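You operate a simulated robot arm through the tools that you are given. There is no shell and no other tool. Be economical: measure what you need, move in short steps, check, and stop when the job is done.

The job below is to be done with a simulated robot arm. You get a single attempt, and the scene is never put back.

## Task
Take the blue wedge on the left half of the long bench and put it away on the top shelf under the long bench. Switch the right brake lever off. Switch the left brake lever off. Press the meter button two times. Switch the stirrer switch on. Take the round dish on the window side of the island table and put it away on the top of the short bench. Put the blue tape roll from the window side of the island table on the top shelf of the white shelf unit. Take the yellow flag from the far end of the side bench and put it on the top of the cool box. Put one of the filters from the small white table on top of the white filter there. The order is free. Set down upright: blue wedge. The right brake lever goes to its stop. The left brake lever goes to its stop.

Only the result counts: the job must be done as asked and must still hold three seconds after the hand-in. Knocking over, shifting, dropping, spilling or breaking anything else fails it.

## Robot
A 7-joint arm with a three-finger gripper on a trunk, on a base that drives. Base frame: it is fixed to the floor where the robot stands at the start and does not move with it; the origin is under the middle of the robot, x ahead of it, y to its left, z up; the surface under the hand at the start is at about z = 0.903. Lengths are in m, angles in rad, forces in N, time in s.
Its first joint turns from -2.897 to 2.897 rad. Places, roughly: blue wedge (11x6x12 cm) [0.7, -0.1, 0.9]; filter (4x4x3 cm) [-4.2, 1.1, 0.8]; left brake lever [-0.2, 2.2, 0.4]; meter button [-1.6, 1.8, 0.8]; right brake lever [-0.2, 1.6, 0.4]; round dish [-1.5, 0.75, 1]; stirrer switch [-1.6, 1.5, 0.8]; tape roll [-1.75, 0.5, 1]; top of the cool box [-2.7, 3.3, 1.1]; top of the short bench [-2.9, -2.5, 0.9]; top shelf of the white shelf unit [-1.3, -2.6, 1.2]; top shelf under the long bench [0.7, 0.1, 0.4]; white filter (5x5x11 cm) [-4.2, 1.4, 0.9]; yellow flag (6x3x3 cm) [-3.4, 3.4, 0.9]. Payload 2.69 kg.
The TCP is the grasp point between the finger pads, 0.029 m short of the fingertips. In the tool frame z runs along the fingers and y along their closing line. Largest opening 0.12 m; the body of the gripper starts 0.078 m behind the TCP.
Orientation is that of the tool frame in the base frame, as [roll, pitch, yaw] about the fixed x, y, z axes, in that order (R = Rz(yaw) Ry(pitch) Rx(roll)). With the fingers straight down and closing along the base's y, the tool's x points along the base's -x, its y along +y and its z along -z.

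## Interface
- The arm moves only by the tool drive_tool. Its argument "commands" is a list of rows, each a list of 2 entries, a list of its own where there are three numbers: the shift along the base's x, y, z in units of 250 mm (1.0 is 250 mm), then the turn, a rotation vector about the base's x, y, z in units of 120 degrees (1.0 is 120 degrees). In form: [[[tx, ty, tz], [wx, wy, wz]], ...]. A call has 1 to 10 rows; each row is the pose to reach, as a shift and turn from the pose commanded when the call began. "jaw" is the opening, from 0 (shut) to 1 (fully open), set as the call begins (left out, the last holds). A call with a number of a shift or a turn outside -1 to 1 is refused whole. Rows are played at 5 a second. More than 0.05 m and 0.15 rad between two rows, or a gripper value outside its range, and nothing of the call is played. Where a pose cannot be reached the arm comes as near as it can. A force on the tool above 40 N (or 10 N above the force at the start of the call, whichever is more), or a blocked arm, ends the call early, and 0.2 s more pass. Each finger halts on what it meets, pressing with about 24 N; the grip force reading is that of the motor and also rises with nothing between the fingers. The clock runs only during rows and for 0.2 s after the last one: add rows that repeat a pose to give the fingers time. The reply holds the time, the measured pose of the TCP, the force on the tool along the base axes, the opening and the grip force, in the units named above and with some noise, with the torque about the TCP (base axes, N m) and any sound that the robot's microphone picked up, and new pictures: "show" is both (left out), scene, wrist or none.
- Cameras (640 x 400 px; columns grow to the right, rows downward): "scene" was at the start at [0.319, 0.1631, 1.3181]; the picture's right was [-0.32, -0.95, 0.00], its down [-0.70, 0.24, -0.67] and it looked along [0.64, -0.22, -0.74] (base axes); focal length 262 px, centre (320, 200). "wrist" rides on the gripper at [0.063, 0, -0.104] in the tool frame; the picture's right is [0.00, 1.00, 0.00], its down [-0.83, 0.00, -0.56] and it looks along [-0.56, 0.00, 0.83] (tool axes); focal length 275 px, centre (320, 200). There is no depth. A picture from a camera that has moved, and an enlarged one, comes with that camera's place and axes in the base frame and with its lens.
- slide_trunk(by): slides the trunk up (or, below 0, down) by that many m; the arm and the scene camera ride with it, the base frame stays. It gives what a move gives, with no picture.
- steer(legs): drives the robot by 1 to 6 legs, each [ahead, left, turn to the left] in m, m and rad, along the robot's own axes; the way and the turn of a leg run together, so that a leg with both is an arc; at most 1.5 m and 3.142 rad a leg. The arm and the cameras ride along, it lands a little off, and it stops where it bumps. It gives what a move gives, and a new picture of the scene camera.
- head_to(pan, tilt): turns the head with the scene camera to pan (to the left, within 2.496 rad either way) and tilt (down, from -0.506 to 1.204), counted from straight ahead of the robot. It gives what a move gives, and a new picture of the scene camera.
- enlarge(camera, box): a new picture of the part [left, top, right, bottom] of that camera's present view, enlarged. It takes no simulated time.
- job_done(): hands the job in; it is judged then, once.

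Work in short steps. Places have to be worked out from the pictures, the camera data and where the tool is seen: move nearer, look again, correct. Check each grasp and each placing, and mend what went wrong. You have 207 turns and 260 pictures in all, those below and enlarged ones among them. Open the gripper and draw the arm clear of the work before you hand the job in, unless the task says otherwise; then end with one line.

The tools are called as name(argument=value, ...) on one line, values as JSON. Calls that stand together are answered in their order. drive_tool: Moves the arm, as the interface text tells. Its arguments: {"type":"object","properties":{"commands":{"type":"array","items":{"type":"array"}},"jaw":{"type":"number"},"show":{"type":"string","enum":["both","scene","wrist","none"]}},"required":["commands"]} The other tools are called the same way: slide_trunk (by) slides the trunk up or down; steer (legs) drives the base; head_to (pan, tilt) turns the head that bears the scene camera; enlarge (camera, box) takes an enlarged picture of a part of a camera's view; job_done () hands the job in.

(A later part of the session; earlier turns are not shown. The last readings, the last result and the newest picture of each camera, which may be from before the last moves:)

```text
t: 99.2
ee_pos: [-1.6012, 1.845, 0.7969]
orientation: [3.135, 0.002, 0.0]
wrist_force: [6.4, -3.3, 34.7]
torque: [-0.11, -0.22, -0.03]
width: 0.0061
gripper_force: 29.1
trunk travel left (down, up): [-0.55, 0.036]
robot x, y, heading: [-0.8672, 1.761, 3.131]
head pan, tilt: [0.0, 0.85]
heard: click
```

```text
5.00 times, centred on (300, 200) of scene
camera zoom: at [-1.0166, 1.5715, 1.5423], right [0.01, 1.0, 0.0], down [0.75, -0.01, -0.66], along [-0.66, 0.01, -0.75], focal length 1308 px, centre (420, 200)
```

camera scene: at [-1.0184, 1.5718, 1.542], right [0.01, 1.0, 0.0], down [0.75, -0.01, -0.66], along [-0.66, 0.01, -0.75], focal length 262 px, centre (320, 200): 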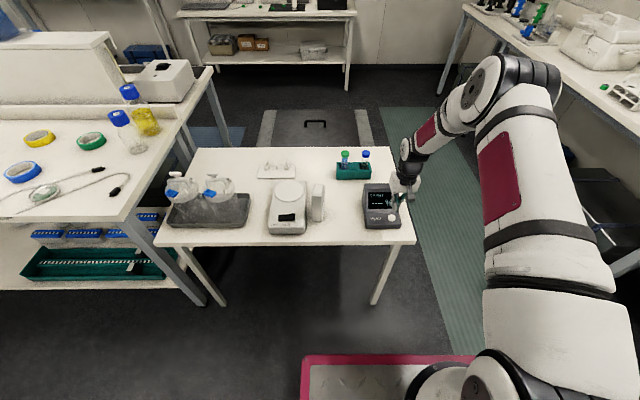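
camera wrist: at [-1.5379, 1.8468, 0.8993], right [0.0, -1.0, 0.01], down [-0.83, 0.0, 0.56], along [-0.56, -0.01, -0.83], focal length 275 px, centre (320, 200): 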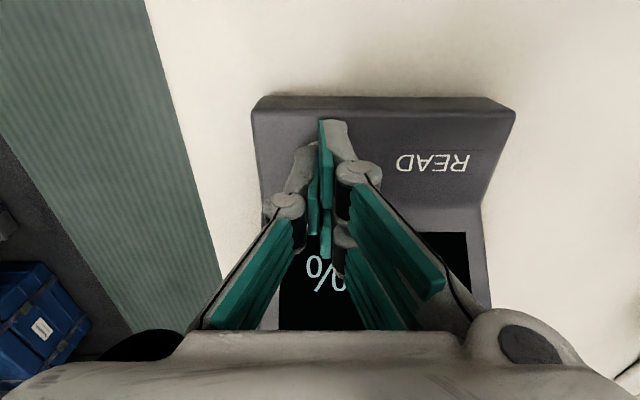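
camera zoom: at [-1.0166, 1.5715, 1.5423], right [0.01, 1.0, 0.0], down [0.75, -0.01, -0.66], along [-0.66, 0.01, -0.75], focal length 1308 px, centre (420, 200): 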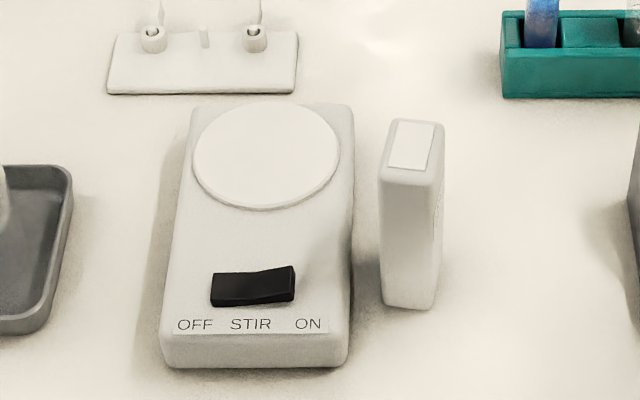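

The rocker's ON (right, +y) end stands up, so that end is to be pressed. Redo the lift with legal steps.

drive_tool(commands=[[[0, 0, 0.1], [0, 0, 0]], [[0, 0, 0.28], [0, 0, 0]], [[0, 0, 0.46], [0, 0, 0]], [[0, 0, 0.64], [0, 0, 0]], [[0.04, -0.12, 0.72], [0, 0, 0]], [[0.08, -0.3, 0.75], [0, 0, 0]], [[0.1, -0.48, 0.75], [0, 0, 0]], [[0.1, -0.66, 0.75], [0, 0, 0]], [[0.1, -0.84, 0.75], [0, 0, 0]], [[0.1, -1.0, 0.75], [0, 0, 0]]])

```text
t: 101.4
ee_pos: [-1.5767, 1.5959, 0.9807]
orientation: [3.135, -0.001, -0.001]
wrist_force: [0.0, -0.4, 1.0]
torque: [-0.11, 0.04, 0.02]
width: 0.0001
gripper_force: 28.4
trunk travel left (down, up): [-0.55, 0.036]
robot x, y, heading: [-0.8657, 1.7584, 3.128]
head pan, tilt: [0.0, 0.85]
camera scene: at [-1.0185, 1.5724, 1.5421], right [0.01, 1.0, 0.0], down [0.75, -0.01, -0.66], along [-0.66, 0.01, -0.75], focal length 262 px, centre (320, 200)
camera wrist: at [-1.5138, 1.5972, 1.0841], right [0.0, -1.0, 0.01], down [-0.83, 0.0, 0.56], along [-0.56, -0.01, -0.83], focal length 275 px, centre (320, 200)
```

scene: 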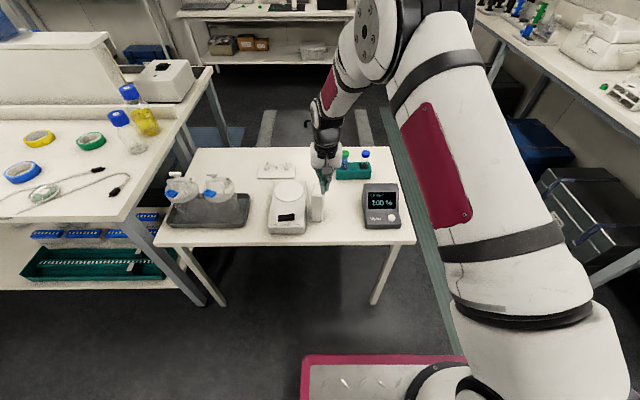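
wrist: 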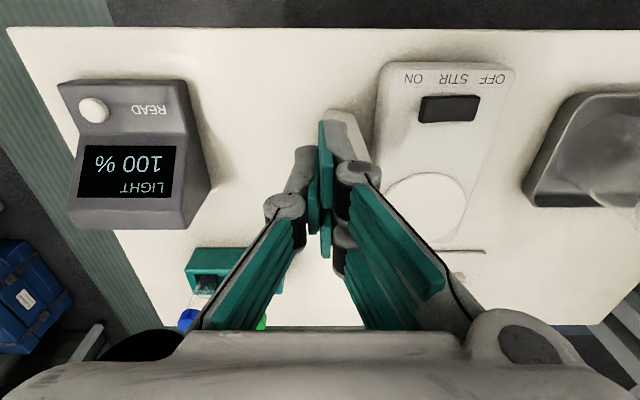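

ON end of the rocker ≈(-1.594, 1.479, 0.80); the light sensor is just beside it at y≈1.55, so I yaw the tool so that its narrow side faces the sensor.

drive_tool(commands=[[[0, -0.05, 0], [0, 0, -0.066]], [[-0.01, -0.1, 0], [0, 0, -0.132]], [[-0.02, -0.15, 0], [0, 0, -0.198]], [[-0.03, -0.2, 0], [0, 0, -0.264]], [[-0.04, -0.25, 0], [0, 0, -0.33]], [[-0.05, -0.3, 0], [0, 0, -0.396]], [[-0.06, -0.35, 0], [0, 0, -0.462]], [[-0.07, -0.4, 0], [0, 0, -0.528]], [[-0.07, -0.46, 0], [0, 0, -0.594]], [[-0.07, -0.46, 0], [0, 0, -0.66]]])

```text
t: 103.6
ee_pos: [-1.5942, 1.4803, 0.9811]
orientation: [3.135, 0.001, -1.384]
wrist_force: [0.3, -0.5, 0.6]
torque: [-0.03, 0.0, -0.03]
width: 0.0001
gripper_force: 28.6
trunk travel left (down, up): [-0.55, 0.036]
robot x, y, heading: [-0.8706, 1.7654, 3.131]
head pan, tilt: [0.0, 0.85]
camera scene: at [-1.0184, 1.5719, 1.542], right [0.01, 1.0, 0.0], down [0.75, -0.01, -0.66], along [-0.66, 0.01, -0.75], focal length 262 px, centre (320, 200)
camera wrist: at [-1.5812, 1.4188, 1.0851], right [-0.98, -0.19, 0.01], down [-0.15, 0.82, 0.56], along [-0.11, 0.55, -0.83], focal length 275 px, centre (320, 200)
```

scene: 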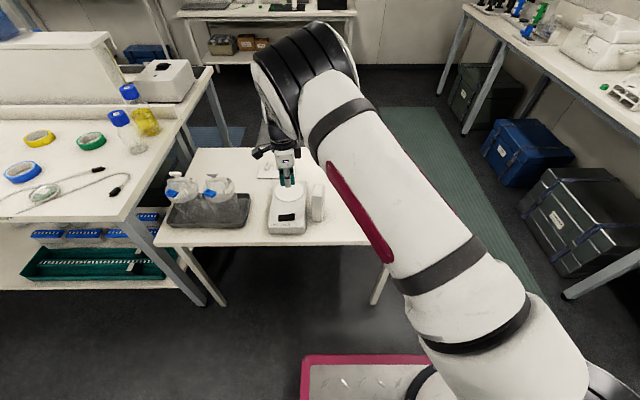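
wrist: 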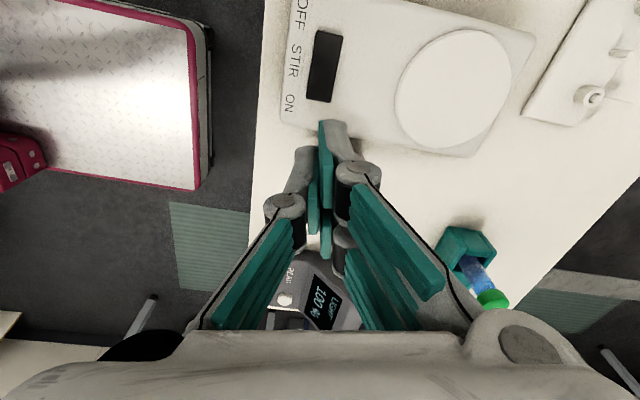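

Alignment confirmed. Descend and press the ON end.

drive_tool(commands=[[[0, 0, -0.18], [0, 0, 0]], [[0, 0, -0.36], [0, 0, 0]], [[0, 0, -0.52], [0, 0, 0]], [[0, 0, -0.56], [0, 0, 0]], [[0, 0, -0.59], [0, 0, 0]], [[0, 0, -0.61], [0, 0, 0]], [[0, 0, -0.63], [0, 0, 0]], [[0, 0, -0.65], [0, 0, 0]], [[0, 0, -0.67], [0, 0, 0]]])

enlarge(camera="scene", box=[250, 160, 350, 240])

```text
t: 105.4
ee_pos: [-1.5944, 1.4809, 0.8246]
orientation: [3.131, 0.0, -1.382]
wrist_force: [9.5, 3.3, 19.4]
torque: [-0.29, -0.27, 0.18]
width: 0.0062
gripper_force: 28.4
trunk travel left (down, up): [-0.55, 0.036]
robot x, y, heading: [-0.8689, 1.7628, 3.134]
head pan, tilt: [0.0, 0.85]
heard: click
stopped in row 9: the force on the tool passed its limit at 48 N (the readings are from after the stop); the commanded pose is now the measured one
camera scene: at [-1.017, 1.5724, 1.5423], right [0.01, 1.0, 0.0], down [0.75, -0.01, -0.66], along [-0.66, 0.01, -0.75], focal length 262 px, centre (320, 200)
camera wrist: at [-1.5817, 1.4188, 0.928], right [-0.98, -0.19, 0.01], down [-0.15, 0.82, 0.56], along [-0.11, 0.54, -0.83], focal length 275 px, centre (320, 200)
```

scene: 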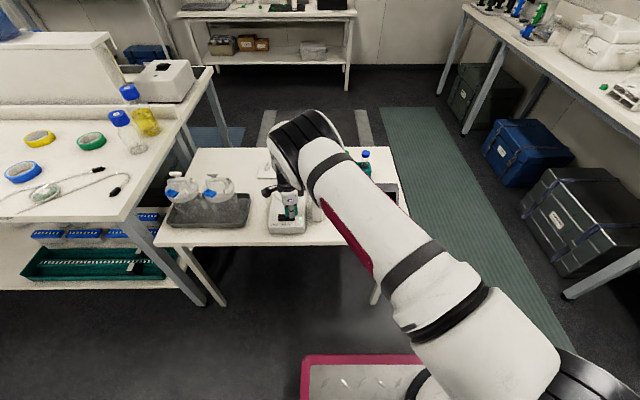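
wrist: 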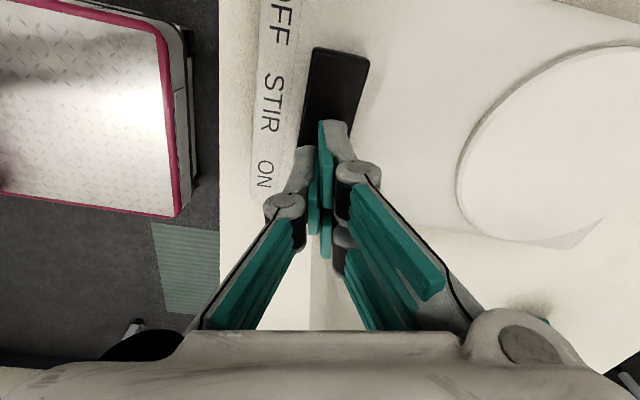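

```text
5.00 times, centred on (300, 200) of scene
camera zoom: at [-1.017, 1.5724, 1.5423], right [0.01, 1.0, 0.0], down [0.75, -0.01, -0.66], along [-0.66, 0.01, -0.75], focal length 1308 px, centre (420, 200)
```

zoom: 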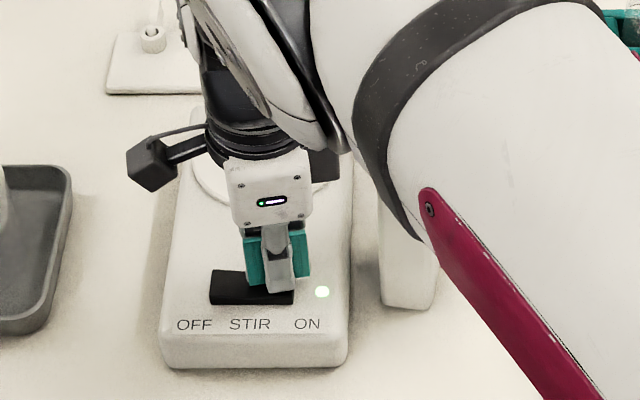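

Click and the green lamp is lit: stirrer ON. Lift straight up.

drive_tool(commands=[[[0, 0, 0.18], [0, 0, 0]], [[0, 0, 0.36], [0, 0, 0]], [[0, 0, 0.54], [0, 0, 0]], [[0, 0, 0.72], [0, 0, 0.06]], [[0, 0, 0.9], [0, 0, 0.12]], [[0, 0, 1.0], [0, 0, 0.18]], [[0, 0, 1.0], [0, 0, 0.24]], [[0, 0, 1.0], [0, 0, 0.3]], [[0, 0, 1.0], [0, 0, 0.36]], [[0, 0, 1.0], [0, 0, 0.42]]], show="scene")

enlarge(camera="scene", box=[160, 130, 420, 290])

enlarge(camera="scene", box=[0, 60, 200, 230])

```text
t: 107.6
ee_pos: [-1.5944, 1.4796, 1.0729]
orientation: [3.131, 0.0, -0.502]
wrist_force: [0.5, -0.5, 0.6]
torque: [-0.03, -0.02, -0.02]
width: 0.0
gripper_force: 28.5
trunk travel left (down, up): [-0.55, 0.036]
robot x, y, heading: [-0.87, 1.7604, 3.128]
head pan, tilt: [0.0, 0.85]
camera scene: at [-1.0183, 1.5718, 1.542], right [0.01, 1.0, 0.0], down [0.75, -0.01, -0.66], along [-0.66, 0.01, -0.75], focal length 262 px, centre (320, 200)
```

scene: 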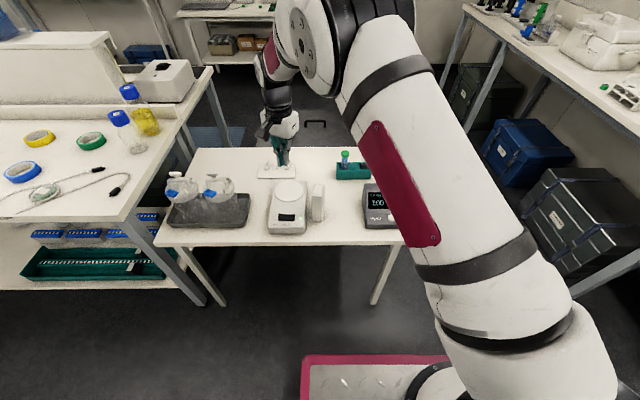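

```text
2.46 times, centred on (290, 210) of scene
camera zoom: at [-1.0183, 1.5718, 1.542], right [0.01, 1.0, 0.0], down [0.75, -0.01, -0.66], along [-0.66, 0.01, -0.75], focal length 644 px, centre (394, 175)
```

zoom: 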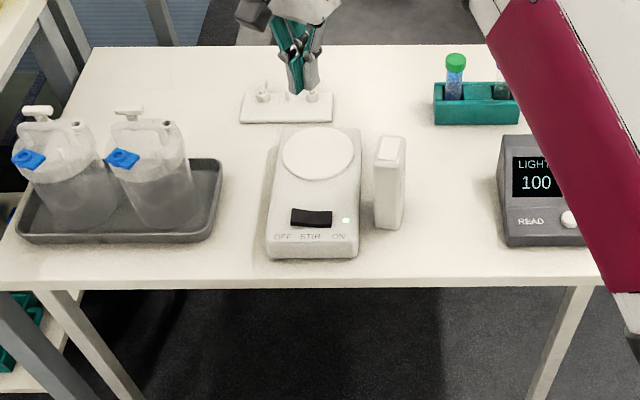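

```text
2.35 times, centred on (100, 145) of scene
camera zoom: at [-1.0183, 1.5718, 1.542], right [0.01, 1.0, 0.0], down [0.75, -0.01, -0.66], along [-0.66, 0.01, -0.75], focal length 615 px, centre (838, 329)
```

zoom: 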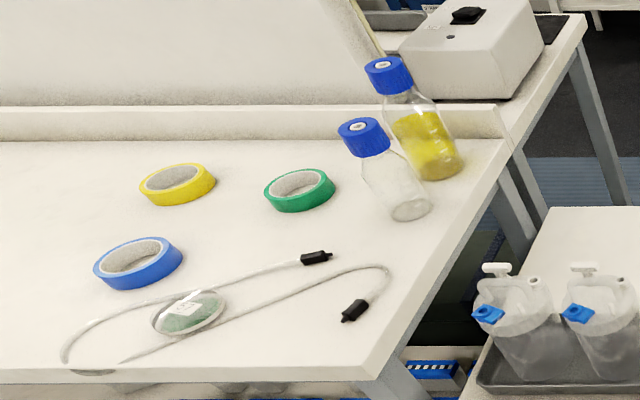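

All switches done. Next the island: back off a bit, then strafe to y≈0.6 for tape and dish.

steer(legs=[[-0.2, 0, 0], [0, 1.15, 0]])

head_to(pan=0.1, tilt=0.6)

```text
t: 114.7
ee_pos: [-1.4015, 0.3242, 1.0729]
orientation: [3.133, 0.001, -0.496]
wrist_force: [-0.3, 0.9, -0.1]
torque: [0.0, -0.01, 0.04]
width: 0.0002
gripper_force: 27.9
trunk travel left (down, up): [-0.55, 0.036]
robot x, y, heading: [-0.6771, 0.6114, 3.137]
head pan, tilt: [0.0, 0.85]
camera scene: at [-0.8271, 0.4189, 1.542], right [0.01, 1.0, 0.0], down [0.75, 0.0, -0.66], along [-0.66, 0.0, -0.75], focal length 262 px, centre (320, 200)
```

scene: 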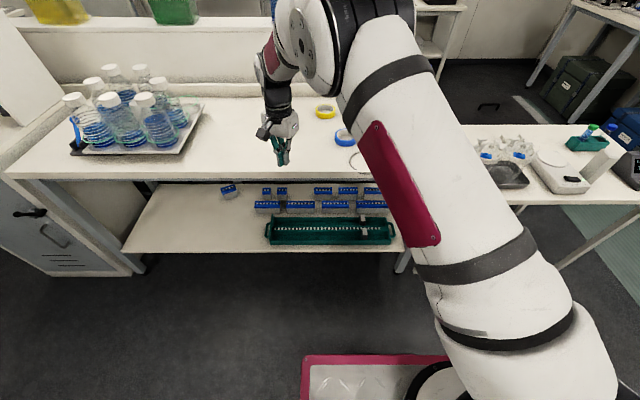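

```text
t: 115.4
ee_pos: [-1.402, 0.3234, 1.0739]
orientation: [3.133, 0.0, -0.496]
wrist_force: [-0.8, 0.5, -0.2]
torque: [-0.01, -0.03, 0.0]
width: 0.0
gripper_force: 28.4
trunk travel left (down, up): [-0.55, 0.036]
robot x, y, heading: [-0.6768, 0.6049, 3.136]
head pan, tilt: [0.099, 0.6]
camera scene: at [-0.8369, 0.4102, 1.5629], right [-0.09, 1.0, 0.0], down [0.56, 0.05, -0.82], along [-0.82, -0.08, -0.57], focal length 262 px, centre (320, 200)
```

scene: 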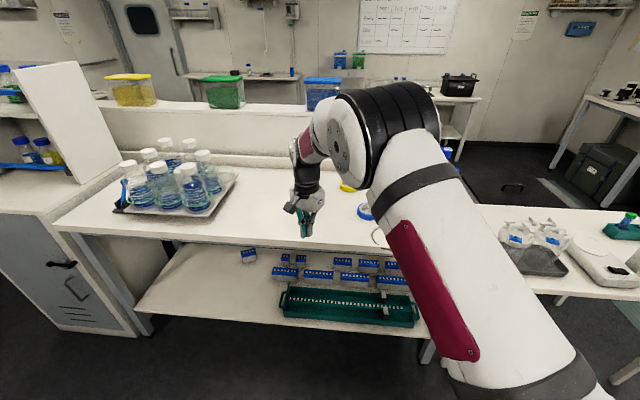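

The arm blocks the view. Bring the hand to the middle (y≈0.57) with yaw straight, then look with the wrist camera.

drive_tool(commands=[[[0, 0.16, 0.05], [0, 0, 0.06]], [[0, 0.33, 0.1], [0, 0, 0.12]], [[0, 0.5, 0.15], [0, 0, 0.18]], [[0, 0.67, 0.15], [0, 0, 0.237]], [[0, 0.84, 0.15], [0, 0, 0.237]], [[0, 1.0, 0.15], [0, 0, 0.237]], [[0, 1.0, 0.15], [0, 0, 0.237]]])

```text
t: 117.0
ee_pos: [-1.4029, 0.5748, 1.1118]
orientation: [3.133, 0.002, 0.002]
wrist_force: [-0.6, -0.7, -0.3]
torque: [-0.03, -0.02, 0.01]
width: 0.0002
gripper_force: 28.6
trunk travel left (down, up): [-0.55, 0.036]
robot x, y, heading: [-0.6787, 0.6096, 3.136]
head pan, tilt: [0.099, 0.6]
camera scene: at [-0.837, 0.4103, 1.5629], right [-0.09, 1.0, 0.0], down [0.56, 0.05, -0.83], along [-0.82, -0.08, -0.56], focal length 262 px, centre (320, 200)
camera wrist: at [-1.3407, 0.5749, 1.2143], right [0.01, -1.0, 0.01], down [-0.83, 0.0, 0.56], along [-0.56, -0.01, -0.83], focal length 275 px, centre (320, 200)
```

scene: 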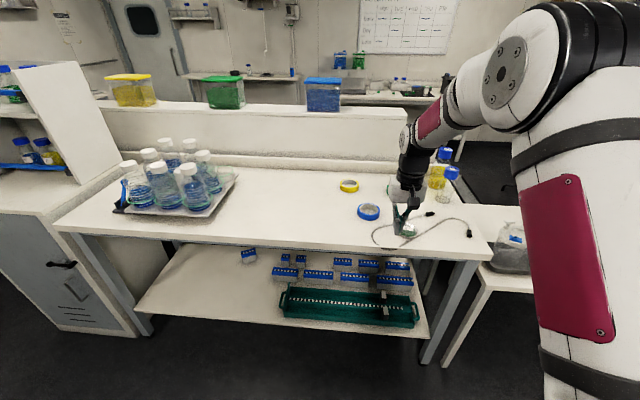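
wrist: 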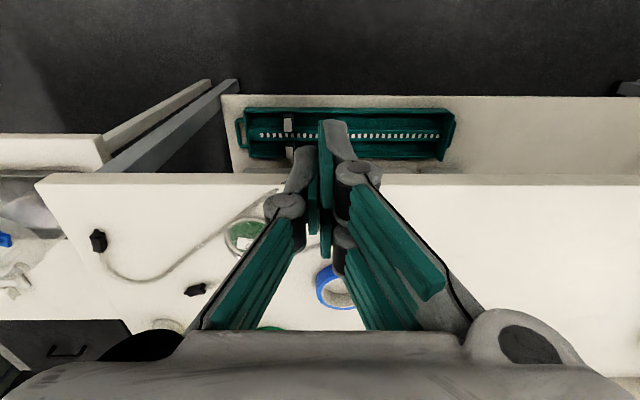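

Table height is still uncertain (0.86–0.95). Drive 0.2 m ahead and take another wrist view.

steer(legs=[[0.2, 0, 0]])

enlarge(camera="wrist", box=[0, 0, 640, 400])

```text
t: 118.6
ee_pos: [-1.6064, 0.5751, 1.1108]
orientation: [3.135, 0.001, 0.0]
wrist_force: [-0.3, -0.1, -1.2]
torque: [0.0, -0.01, 0.03]
width: 0.0001
gripper_force: 28.4
trunk travel left (down, up): [-0.55, 0.036]
robot x, y, heading: [-0.8842, 0.6085, 3.138]
head pan, tilt: [0.099, 0.6]
camera scene: at [-1.0402, 0.4115, 1.563], right [-0.09, 1.0, 0.0], down [0.56, 0.05, -0.83], along [-0.82, -0.08, -0.56], focal length 262 px, centre (320, 200)
```

scene: 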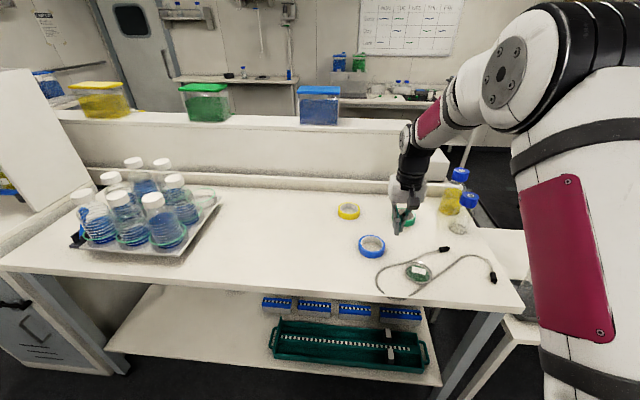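

```text
1.00 times, centred on (320, 200) of wrist (not enlarged: the box is as wide or as high as the picture)
camera zoom: at [-1.5441, 0.5759, 1.2143], right [0.01, -1.0, 0.01], down [-0.83, 0.0, 0.56], along [-0.56, -0.01, -0.83], focal length 275 px, centre (320, 200)
```

zoom: 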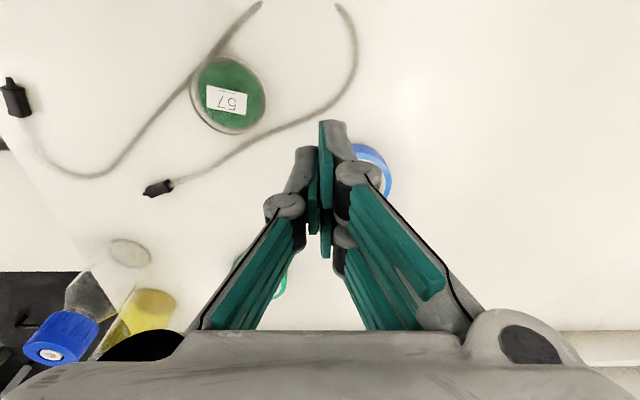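

The island top is ≈0.895; dish ≈(-1.616, 0.674), blue tape ≈(-1.73, 0.54). Before grasping I'll look at the destinations to my left.

head_to(pan=1.3, tilt=0.2)

enlarge(camera="scene", box=[120, 60, 520, 310])

```text
t: 120.0
ee_pos: [-1.6069, 0.5755, 1.1106]
orientation: [3.133, 0.0, 0.002]
wrist_force: [0.2, 0.3, -0.8]
torque: [-0.01, -0.01, -0.01]
width: 0.0002
gripper_force: 28.6
trunk travel left (down, up): [-0.55, 0.036]
robot x, y, heading: [-0.8764, 0.6138, 3.134]
head pan, tilt: [1.3, 0.201]
camera scene: at [-0.9779, 0.3301, 1.5997], right [-0.96, 0.27, 0.0], down [0.05, 0.19, -0.98], along [-0.27, -0.94, -0.2], focal length 262 px, centre (320, 200)
```

scene: 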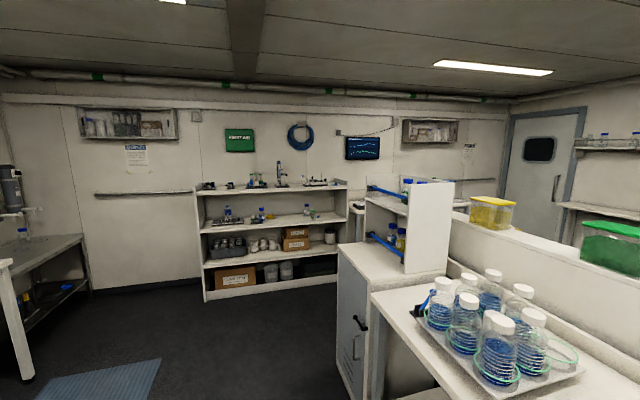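

```text
1.60 times, centred on (320, 185) of scene
camera zoom: at [-0.9779, 0.3301, 1.5997], right [-0.96, 0.27, 0.0], down [0.05, 0.19, -0.98], along [-0.27, -0.94, -0.2], focal length 418 px, centre (320, 224)
```

zoom: 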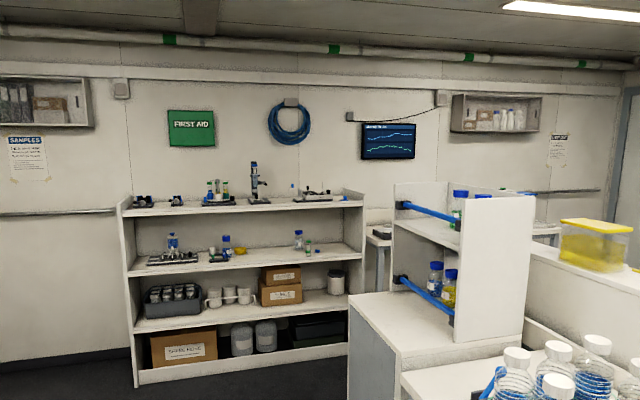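

The top shelf is open from above, so a tool-down placing works. Now open the jaw and move over the tape for a refined view.

drive_tool(commands=[[[-0.12, -0.07, 0], [0, 0, 0]], [[-0.24, -0.14, 0], [0, 0, 0]], [[-0.36, -0.14, 0], [0, 0, 0]], [[-0.36, -0.14, 0], [0, 0, 0]], [[-0.36, -0.14, 0], [0, 0, 0]]], jaw=1, show="wrist")

```text
t: 121.2
ee_pos: [-1.6972, 0.5396, 1.1099]
orientation: [3.132, 0.002, -0.001]
wrist_force: [-0.3, 0.8, -0.9]
torque: [0.0, -0.02, 0.0]
width: 0.1201
gripper_force: 0.0
trunk travel left (down, up): [-0.55, 0.036]
robot x, y, heading: [-0.8783, 0.6137, 3.137]
head pan, tilt: [1.3, 0.201]
camera wrist: at [-1.6347, 0.5406, 1.2135], right [0.01, -1.0, 0.01], down [-0.83, 0.0, 0.56], along [-0.56, -0.01, -0.83], focal length 275 px, centre (320, 200)
```

wrist: 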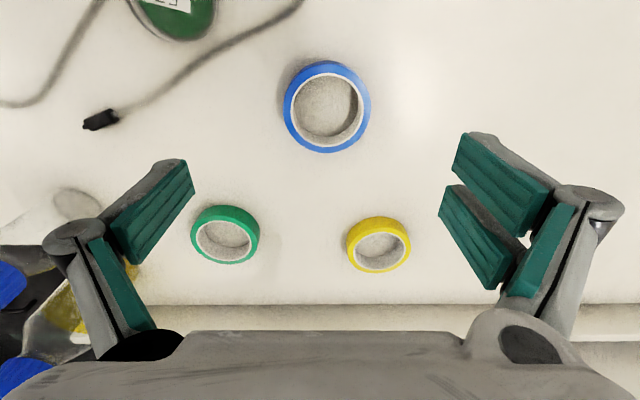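

Blue tape centre ≈(-1.717, 0.530), diameter ≈0.093. Descend around it.

drive_tool(commands=[[[-0.078, -0.038, -0.1], [0, 0, 0]], [[-0.078, -0.038, -0.28], [0, 0, 0]], [[-0.078, -0.038, -0.46], [0, 0, 0]], [[-0.078, -0.038, -0.6], [0, 0, 0]], [[-0.078, -0.038, -0.6], [0, 0, 0]]], show="wrist")

```text
t: 122.4
ee_pos: [-1.7156, 0.5292, 0.9591]
orientation: [3.132, -0.001, 0.0]
wrist_force: [-0.4, 0.9, 0.1]
torque: [0.0, 0.0, -0.04]
width: 0.1199
gripper_force: 0.1
trunk travel left (down, up): [-0.55, 0.036]
robot x, y, heading: [-0.8757, 0.6102, 3.136]
head pan, tilt: [1.3, 0.201]
camera wrist: at [-1.6542, 0.531, 1.0631], right [0.01, -1.0, 0.01], down [-0.83, 0.0, 0.56], along [-0.56, -0.01, -0.83], focal length 275 px, centre (320, 200)
```

wrist: 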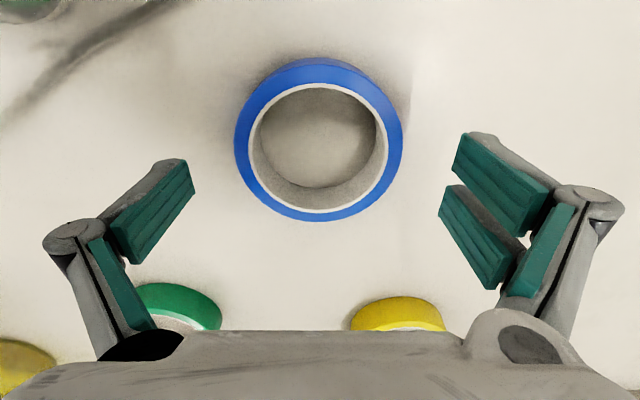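

Centred. Lower the last 2.4 cm and close.

drive_tool(commands=[[[0.015, 0, -0.05], [0, 0, 0]], [[0.015, 0, -0.096], [0, 0, 0]], [[0.015, 0, -0.096], [0, 0, 0]]], show="none")

drive_tool(commands=[[[0, 0, 0], [0, 0, 0]], [[0, 0, 0], [0, 0, 0]], [[0, 0, 0], [0, 0, 0]]], jaw=0, show="wrist")

```text
t: 123.2
ee_pos: [-1.7138, 0.53, 0.9364]
orientation: [3.134, 0.0, 0.001]
wrist_force: [0.1, -0.9, 0.2]
torque: [0.02, 0.01, 0.02]
width: 0.12
gripper_force: 0.1
trunk travel left (down, up): [-0.55, 0.036]
robot x, y, heading: [-0.8827, 0.6108, 3.137]
head pan, tilt: [1.3, 0.201]
```

```text
t: 124.0
ee_pos: [-1.7124, 0.5303, 0.9363]
orientation: [3.133, 0.0, 0.001]
wrist_force: [-0.4, 1.4, 1.3]
torque: [0.03, 0.05, 0.03]
width: 0.0912
gripper_force: 23.8
trunk travel left (down, up): [-0.55, 0.036]
robot x, y, heading: [-0.8822, 0.6103, 3.135]
head pan, tilt: [1.3, 0.201]
camera wrist: at [-1.6501, 0.5311, 1.04], right [0.01, -1.0, 0.01], down [-0.83, 0.0, 0.56], along [-0.56, -0.01, -0.83], focal length 275 px, centre (320, 200)
```

wrist: 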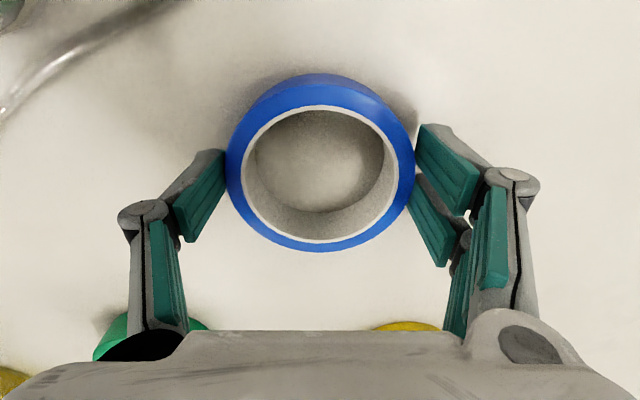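

Gripped at 91 mm. Lift and check.

drive_tool(commands=[[[0, 0, 0.1], [0, 0, 0]], [[0, 0, 0.28], [0, 0, 0]], [[0, 0, 0.46], [0, 0, 0]], [[0, 0, 0.64], [0, 0, 0]], [[0, 0, 0.82], [0, 0, 0]], [[0, 0, 1.0], [0, 0, 0]], [[0, 0, 1.0], [0, 0, 0]]], show="wrist")

```text
t: 125.6
ee_pos: [-1.7121, 0.5325, 1.1874]
orientation: [3.132, 0.0, -0.001]
wrist_force: [0.4, 1.1, -0.5]
torque: [-0.01, -0.04, -0.06]
width: 0.0911
gripper_force: 24.5
trunk travel left (down, up): [-0.55, 0.036]
robot x, y, heading: [-0.8789, 0.6105, 3.134]
head pan, tilt: [1.3, 0.201]
camera wrist: at [-1.6495, 0.5326, 1.2904], right [0.01, -1.0, 0.01], down [-0.83, 0.0, 0.56], along [-0.56, -0.01, -0.83], focal length 275 px, centre (320, 200)
```

wrist: 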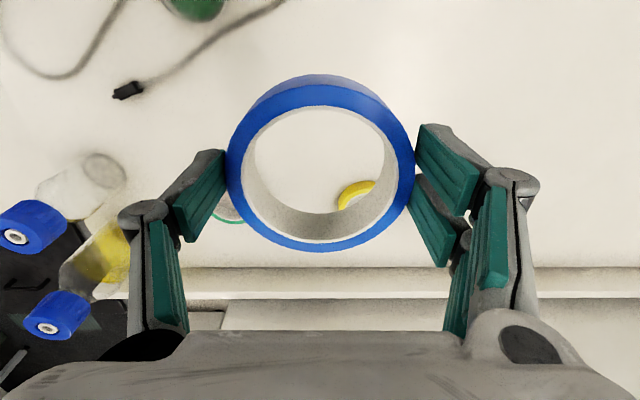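

Tape held. Back off from the island, turn left toward -y, and drive to the shelf unit.

steer(legs=[[-0.2, 0, 0], [0, 0, 1.57], [1.5, 0, 0], [0.3, 0, 0]])

head_to(pan=-0.2, tilt=0.45)

```text
t: 139.8
ee_pos: [-0.6095, -2.027, 1.1859]
orientation: [3.134, 0.0, 1.569]
wrist_force: [0.4, -0.6, -0.6]
torque: [0.01, 0.0, -0.04]
width: 0.0912
gripper_force: 24.2
trunk travel left (down, up): [-0.55, 0.036]
robot x, y, heading: [-0.6875, -1.1962, -1.581]
head pan, tilt: [1.3, 0.201]
camera scene: at [-0.4085, -1.2932, 1.5998], right [-0.27, -0.96, 0.0], down [-0.19, 0.05, -0.98], along [0.94, -0.27, -0.2], focal length 262 px, centre (320, 200)
```

scene: 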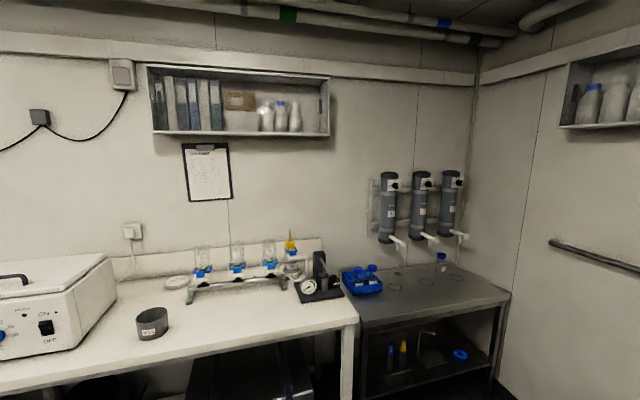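

```text
t: 141.4
ee_pos: [-0.6081, -2.0268, 1.1864]
orientation: [3.132, -0.001, 1.569]
wrist_force: [0.3, -0.2, -0.8]
torque: [-0.03, 0.02, 0.0]
width: 0.091
gripper_force: 23.8
trunk travel left (down, up): [-0.55, 0.036]
robot x, y, heading: [-0.6858, -1.1934, -1.575]
head pan, tilt: [-0.201, 0.45]
camera scene: at [-0.5171, -1.3576, 1.5765], right [-0.98, 0.21, 0.0], down [0.09, 0.43, -0.9], along [-0.19, -0.88, -0.44], focal length 262 px, centre (320, 200)
```

scene: 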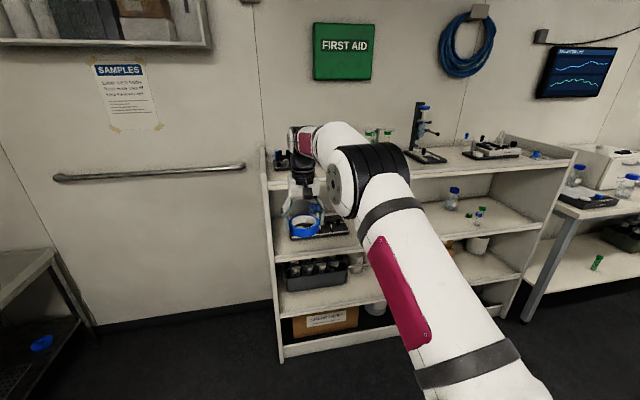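

The shelf top is at about z 1.2, front edge y≈-2.3. Raise the hand first, then shift right 0.4 m and look.

drive_tool(commands=[[[0, 0, 0.15], [0, 0, 0]], [[0, 0, 0.3], [0, 0, 0]], [[0, 0, 0.45], [0, 0, 0]], [[0, 0, 0.6], [0, 0, 0]], [[0, 0, 0.6], [0, 0, 0]]], show="none")

steer(legs=[[0, -0.4, 0]])

enlarge(camera="wrist", box=[0, 0, 640, 400])

```text
t: 142.6
ee_pos: [-0.6077, -2.0038, 1.3352]
orientation: [3.134, -0.001, 1.568]
wrist_force: [-0.7, 0.5, -0.8]
torque: [-0.01, -0.02, 0.0]
width: 0.0912
gripper_force: 23.9
out of reach, approached as far as the arm can: row 3, 4, 5
trunk travel left (down, up): [-0.55, 0.036]
robot x, y, heading: [-0.6872, -1.1898, -1.575]
head pan, tilt: [-0.201, 0.45]
```

```text
t: 145.1
ee_pos: [-1.0029, -1.9995, 1.3351]
orientation: [3.133, 0.0, 1.571]
wrist_force: [-0.6, 0.1, -0.1]
torque: [0.01, 0.02, -0.03]
width: 0.091
gripper_force: 23.7
trunk travel left (down, up): [-0.55, 0.036]
robot x, y, heading: [-1.08, -1.1858, -1.579]
head pan, tilt: [-0.201, 0.45]
camera scene: at [-0.9135, -1.3546, 1.5765], right [-0.98, 0.21, 0.0], down [0.09, 0.43, -0.9], along [-0.19, -0.88, -0.44], focal length 262 px, centre (320, 200)
```

scene: 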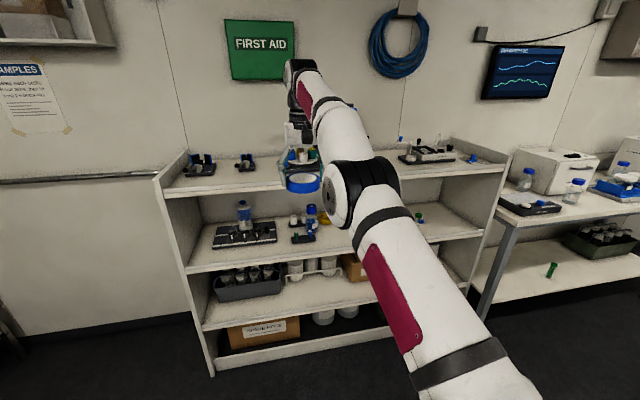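

```text
1.00 times, centred on (320, 200) of wrist (not enlarged: the box is as wide or as high as the picture)
camera zoom: at [-1.0054, -1.9376, 1.4385], right [1.0, 0.0, 0.01], down [0.0, -0.83, 0.56], along [0.01, -0.56, -0.83], focal length 275 px, centre (320, 200)
```

zoom: 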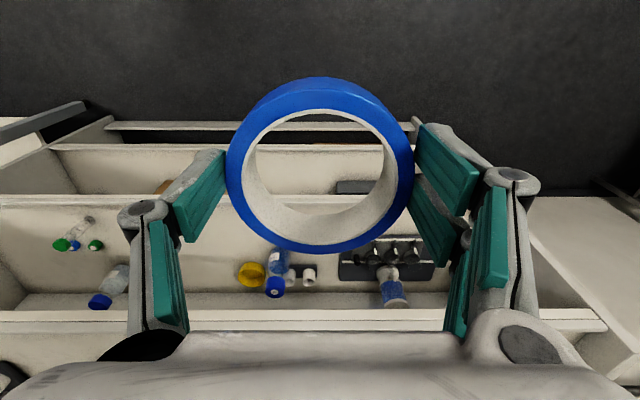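

The front strip of the top shelf is free; a gap lies near x≈-0.94. Raise the trunk the last 3.5 cm and drive 0.2 m ahead for a wrist view.

slide_trunk(by=0.035)

steer(legs=[[0.2, 0, 0]])

enlarge(camera="wrist", box=[0, 0, 640, 400])

```text
t: 145.8
ee_pos: [-1.0024, -1.9554, 1.3684]
orientation: [3.135, 0.0, 1.571]
wrist_force: [-0.4, -0.3, -1.8]
torque: [0.04, -0.02, 0.01]
width: 0.0908
gripper_force: 24.0
trunk travel left (down, up): [-0.585, 0.001]
robot x, y, heading: [-1.0832, -1.1899, -1.573]
head pan, tilt: [-0.201, 0.45]
```

```text
t: 147.4
ee_pos: [-1.0032, -2.1547, 1.3692]
orientation: [3.135, 0.002, 1.57]
wrist_force: [-0.6, 0.1, -2.1]
torque: [0.01, 0.0, 0.0]
width: 0.0911
gripper_force: 24.3
trunk travel left (down, up): [-0.585, 0.001]
robot x, y, heading: [-1.0848, -1.3953, -1.582]
head pan, tilt: [-0.201, 0.45]
camera scene: at [-0.9145, -1.5086, 1.6106], right [-0.98, 0.21, 0.0], down [0.09, 0.43, -0.9], along [-0.19, -0.88, -0.44], focal length 262 px, centre (320, 200)
```

scene: 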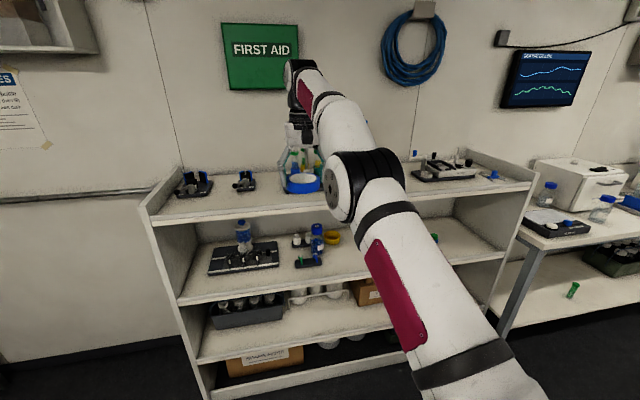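

```text
1.00 times, centred on (320, 200) of wrist (not enlarged: the box is as wide or as high as the picture)
camera zoom: at [-1.0066, -2.0915, 1.4721], right [1.0, 0.0, 0.01], down [0.0, -0.83, 0.56], along [0.01, -0.56, -0.83], focal length 275 px, centre (320, 200)
```

zoom: 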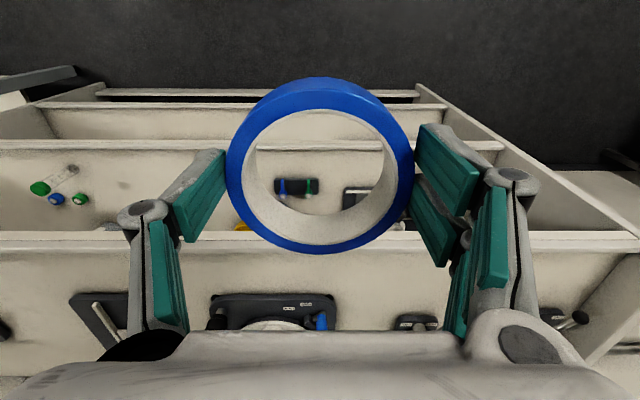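

The shelf top is at z≈1.18, front edge y≈-2.37; tray occupies x<-0.98, and there's a free patch around (-0.86, -2.45). Drive there.

steer(legs=[[0.25, 0.14, 0]])

enlarge(camera="wrist", box=[0, 0, 640, 400])

```text
t: 149.4
ee_pos: [-0.8663, -2.4046, 1.3683]
orientation: [3.133, 0.003, 1.571]
wrist_force: [0.7, 0.1, -0.1]
torque: [-0.01, 0.01, 0.0]
width: 0.091
gripper_force: 24.0
trunk travel left (down, up): [-0.585, 0.001]
robot x, y, heading: [-0.9485, -1.6432, -1.574]
head pan, tilt: [-0.201, 0.45]
camera scene: at [-0.7761, -1.7589, 1.6106], right [-0.98, 0.21, 0.0], down [0.09, 0.43, -0.9], along [-0.19, -0.88, -0.44], focal length 262 px, centre (320, 200)
```

scene: 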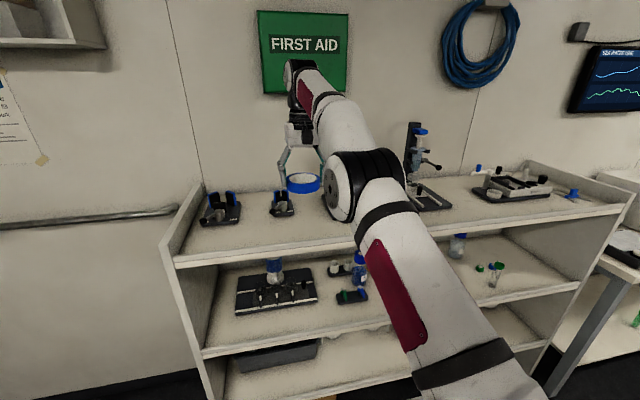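

```text
1.00 times, centred on (320, 200) of wrist (not enlarged: the box is as wide or as high as the picture)
camera zoom: at [-0.8682, -2.3419, 1.472], right [1.0, 0.0, 0.01], down [0.0, -0.83, 0.56], along [0.01, -0.56, -0.83], focal length 275 px, centre (320, 200)
```

zoom: 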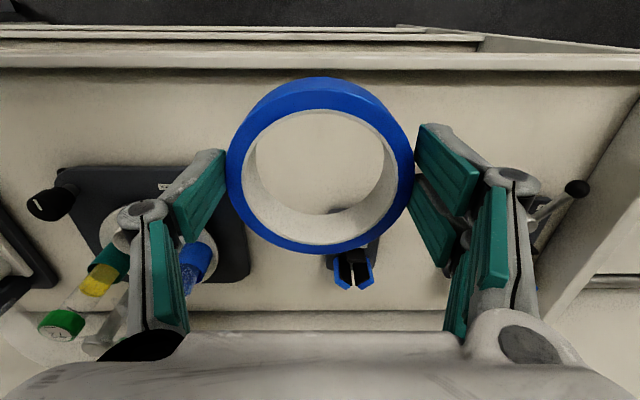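

Clear patch confirmed. Move 4 cm forward and lower slowly.

drive_tool(commands=[[[0.02, -0.16, 0], [0, 0, 0]], [[0.02, -0.17, -0.18], [0, 0, 0]], [[0.02, -0.17, -0.36], [0, 0, 0]], [[0.02, -0.17, -0.46], [0, 0, 0]], [[0.02, -0.17, -0.52], [0, 0, 0]], [[0.02, -0.17, -0.56], [0, 0, 0]], [[0.02, -0.17, -0.58], [0, 0, 0]], [[0.02, -0.17, -0.6], [0, 0, 0]], [[0.02, -0.17, -0.62], [0, 0, 0]]])

```text
t: 151.4
ee_pos: [-0.859, -2.4549, 1.2162]
orientation: [3.134, -0.002, 1.571]
wrist_force: [-0.1, -1.2, -0.7]
torque: [0.0, 0.02, -0.03]
width: 0.0911
gripper_force: 23.9
out of reach, approached as far as the arm can: row 1, 2, 3, 6, 7, 8, 9
trunk travel left (down, up): [-0.585, 0.001]
robot x, y, heading: [-0.9481, -1.6423, -1.58]
head pan, tilt: [-0.201, 0.45]
camera scene: at [-0.7761, -1.759, 1.6106], right [-0.98, 0.21, 0.0], down [0.09, 0.43, -0.9], along [-0.19, -0.88, -0.44], focal length 262 px, centre (320, 200)
camera wrist: at [-0.8618, -2.3917, 1.3186], right [1.0, 0.0, 0.01], down [0.0, -0.83, 0.56], along [0.01, -0.56, -0.83], focal length 275 px, centre (320, 200)
```

scene: 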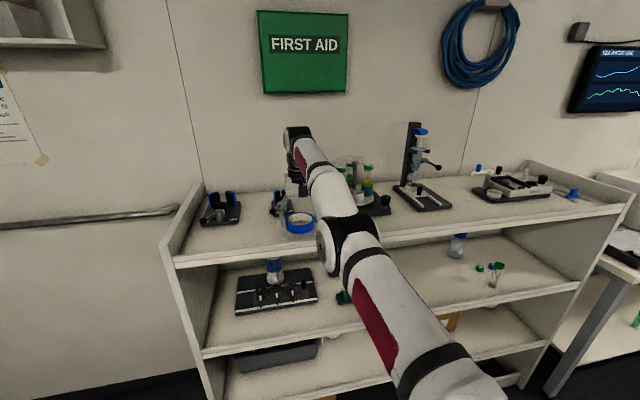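
wrist: 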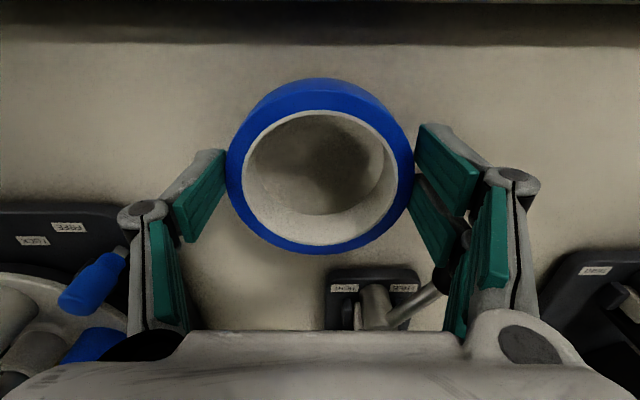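

No contact yet at z 1.216. Keep lowering gently.

drive_tool(commands=[[[0, 0, -0.02], [0, 0, 0]], [[0, 0, -0.04], [0, 0, 0]], [[0, 0, -0.06], [0, 0, 0]], [[0, 0, -0.08], [0, 0, 0]], [[0, 0, -0.1], [0, 0, 0]], [[0, 0, -0.12], [0, 0, 0]], [[0, 0, -0.14], [0, 0, 0]], [[0, 0, -0.16], [0, 0, 0]]], show="wrist")

```text
t: 153.2
ee_pos: [-0.8588, -2.4605, 1.1811]
orientation: [3.133, 0.007, 1.57]
wrist_force: [0.4, 4.4, 39.5]
torque: [0.48, 1.59, -0.28]
width: 0.0912
gripper_force: 23.9
out of reach, approached as far as the arm can: row 3, 4, 5, 6, 7, 8
trunk travel left (down, up): [-0.585, 0.001]
robot x, y, heading: [-0.9441, -1.6409, -1.577]
head pan, tilt: [-0.201, 0.45]
camera wrist: at [-0.8618, -2.3975, 1.2842], right [1.0, 0.0, 0.01], down [0.0, -0.83, 0.56], along [0.01, -0.56, -0.83], focal length 275 px, centre (320, 200)
```

wrist: 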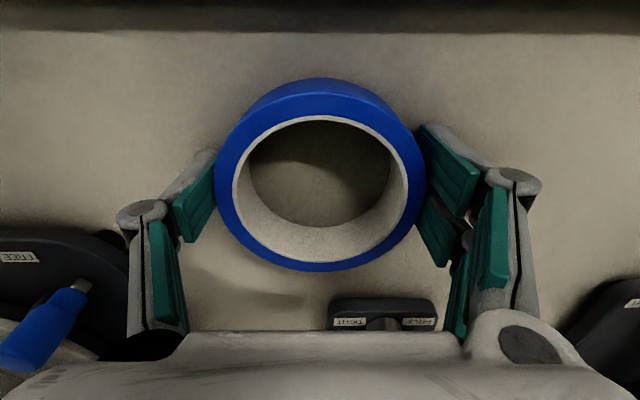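

Contact made (39 N). Relieve slightly, open, and lift away.

drive_tool(commands=[[[0, 0, 0.02], [0, 0, 0]], [[0, 0, 0.02], [0, 0, 0]], [[0, 0, 0.02], [0, 0, 0]]], jaw=0.95, show="wrist")

```text
t: 154.0
ee_pos: [-0.8588, -2.4614, 1.179]
orientation: [3.133, 0.001, 1.571]
wrist_force: [-1.9, -0.3, 0.7]
torque: [0.04, -0.01, 0.03]
width: 0.1142
gripper_force: 0.0
trunk travel left (down, up): [-0.585, 0.001]
robot x, y, heading: [-0.943, -1.6422, -1.578]
head pan, tilt: [-0.201, 0.45]
camera wrist: at [-0.8618, -2.3992, 1.2839], right [1.0, 0.0, 0.01], down [0.0, -0.83, 0.56], along [0.01, -0.56, -0.83], focal length 275 px, centre (320, 200)
```

wrist: 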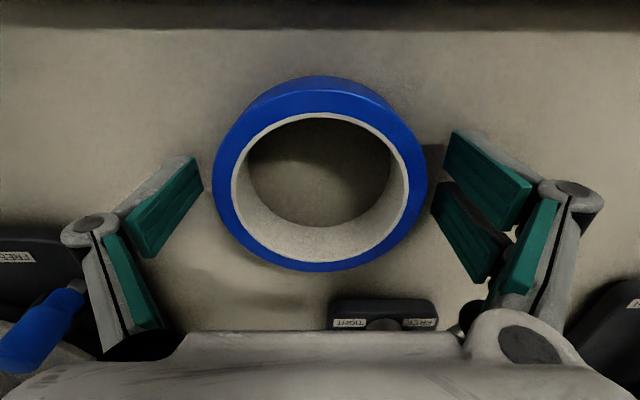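

Released. Lift straight up.

drive_tool(commands=[[[0, 0, 0.1], [0, 0, 0]], [[0, 0, 0.28], [0, 0, 0]], [[0, 0, 0.46], [0, 0, 0]], [[0, 0.1, 0.6], [0, 0, 0]], [[0, 0.25, 0.7], [0, 0, 0]], [[0, 0.4, 0.7], [0, 0, 0]]], show="wrist")

```text
t: 155.4
ee_pos: [-0.8582, -2.4038, 1.3623]
orientation: [3.134, -0.003, 1.569]
wrist_force: [0.1, 0.6, -0.1]
torque: [0.0, 0.03, 0.03]
width: 0.114
gripper_force: 0.1
out of reach, approached as far as the arm can: row 2, 3, 4, 5, 6
trunk travel left (down, up): [-0.585, 0.001]
robot x, y, heading: [-0.945, -1.6405, -1.573]
head pan, tilt: [-0.201, 0.45]
camera wrist: at [-0.8597, -2.341, 1.466], right [1.0, 0.0, 0.01], down [0.0, -0.83, 0.55], along [0.01, -0.55, -0.83], focal length 275 px, centre (320, 200)
```

wrist: 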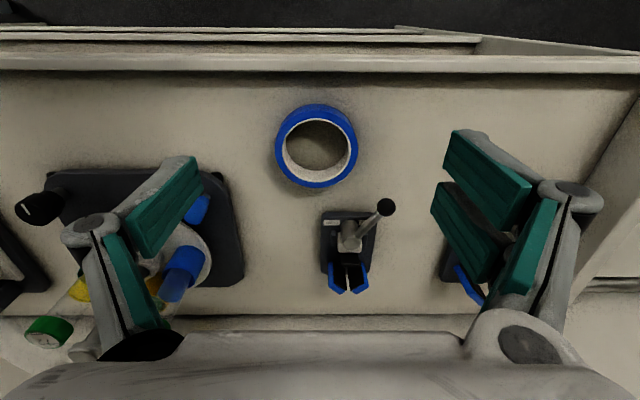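

Tape lies flat on the top shelf. Return to the island for the dish.

steer(legs=[[-0.75, 0, 0], [0, 0.265, 0], [-1.5, 0, 0], [0, 0, -1.57]])

```text
t: 171.9
ee_pos: [-1.4123, 0.545, 1.3629]
orientation: [3.131, -0.002, -0.024]
wrist_force: [0.7, 0.1, 0.1]
torque: [-0.01, -0.01, 0.02]
width: 0.114
gripper_force: 0.1
trunk travel left (down, up): [-0.585, 0.001]
robot x, y, heading: [-0.6475, 0.615, 3.109]
head pan, tilt: [-0.201, 0.45]
camera scene: at [-0.7687, 0.4447, 1.6106], right [0.23, 0.97, 0.0], down [0.42, -0.1, -0.9], along [-0.88, 0.21, -0.44], focal length 262 px, centre (320, 200)
```

scene: 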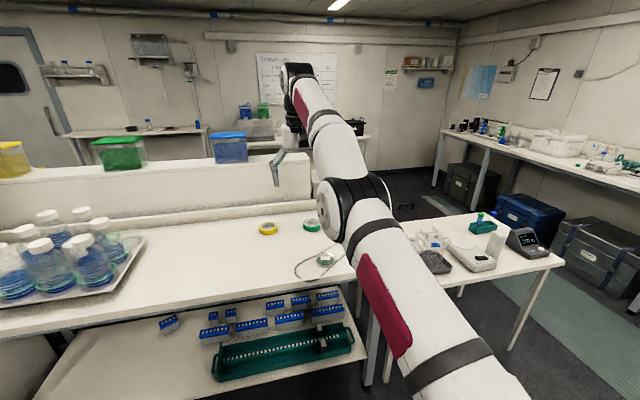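

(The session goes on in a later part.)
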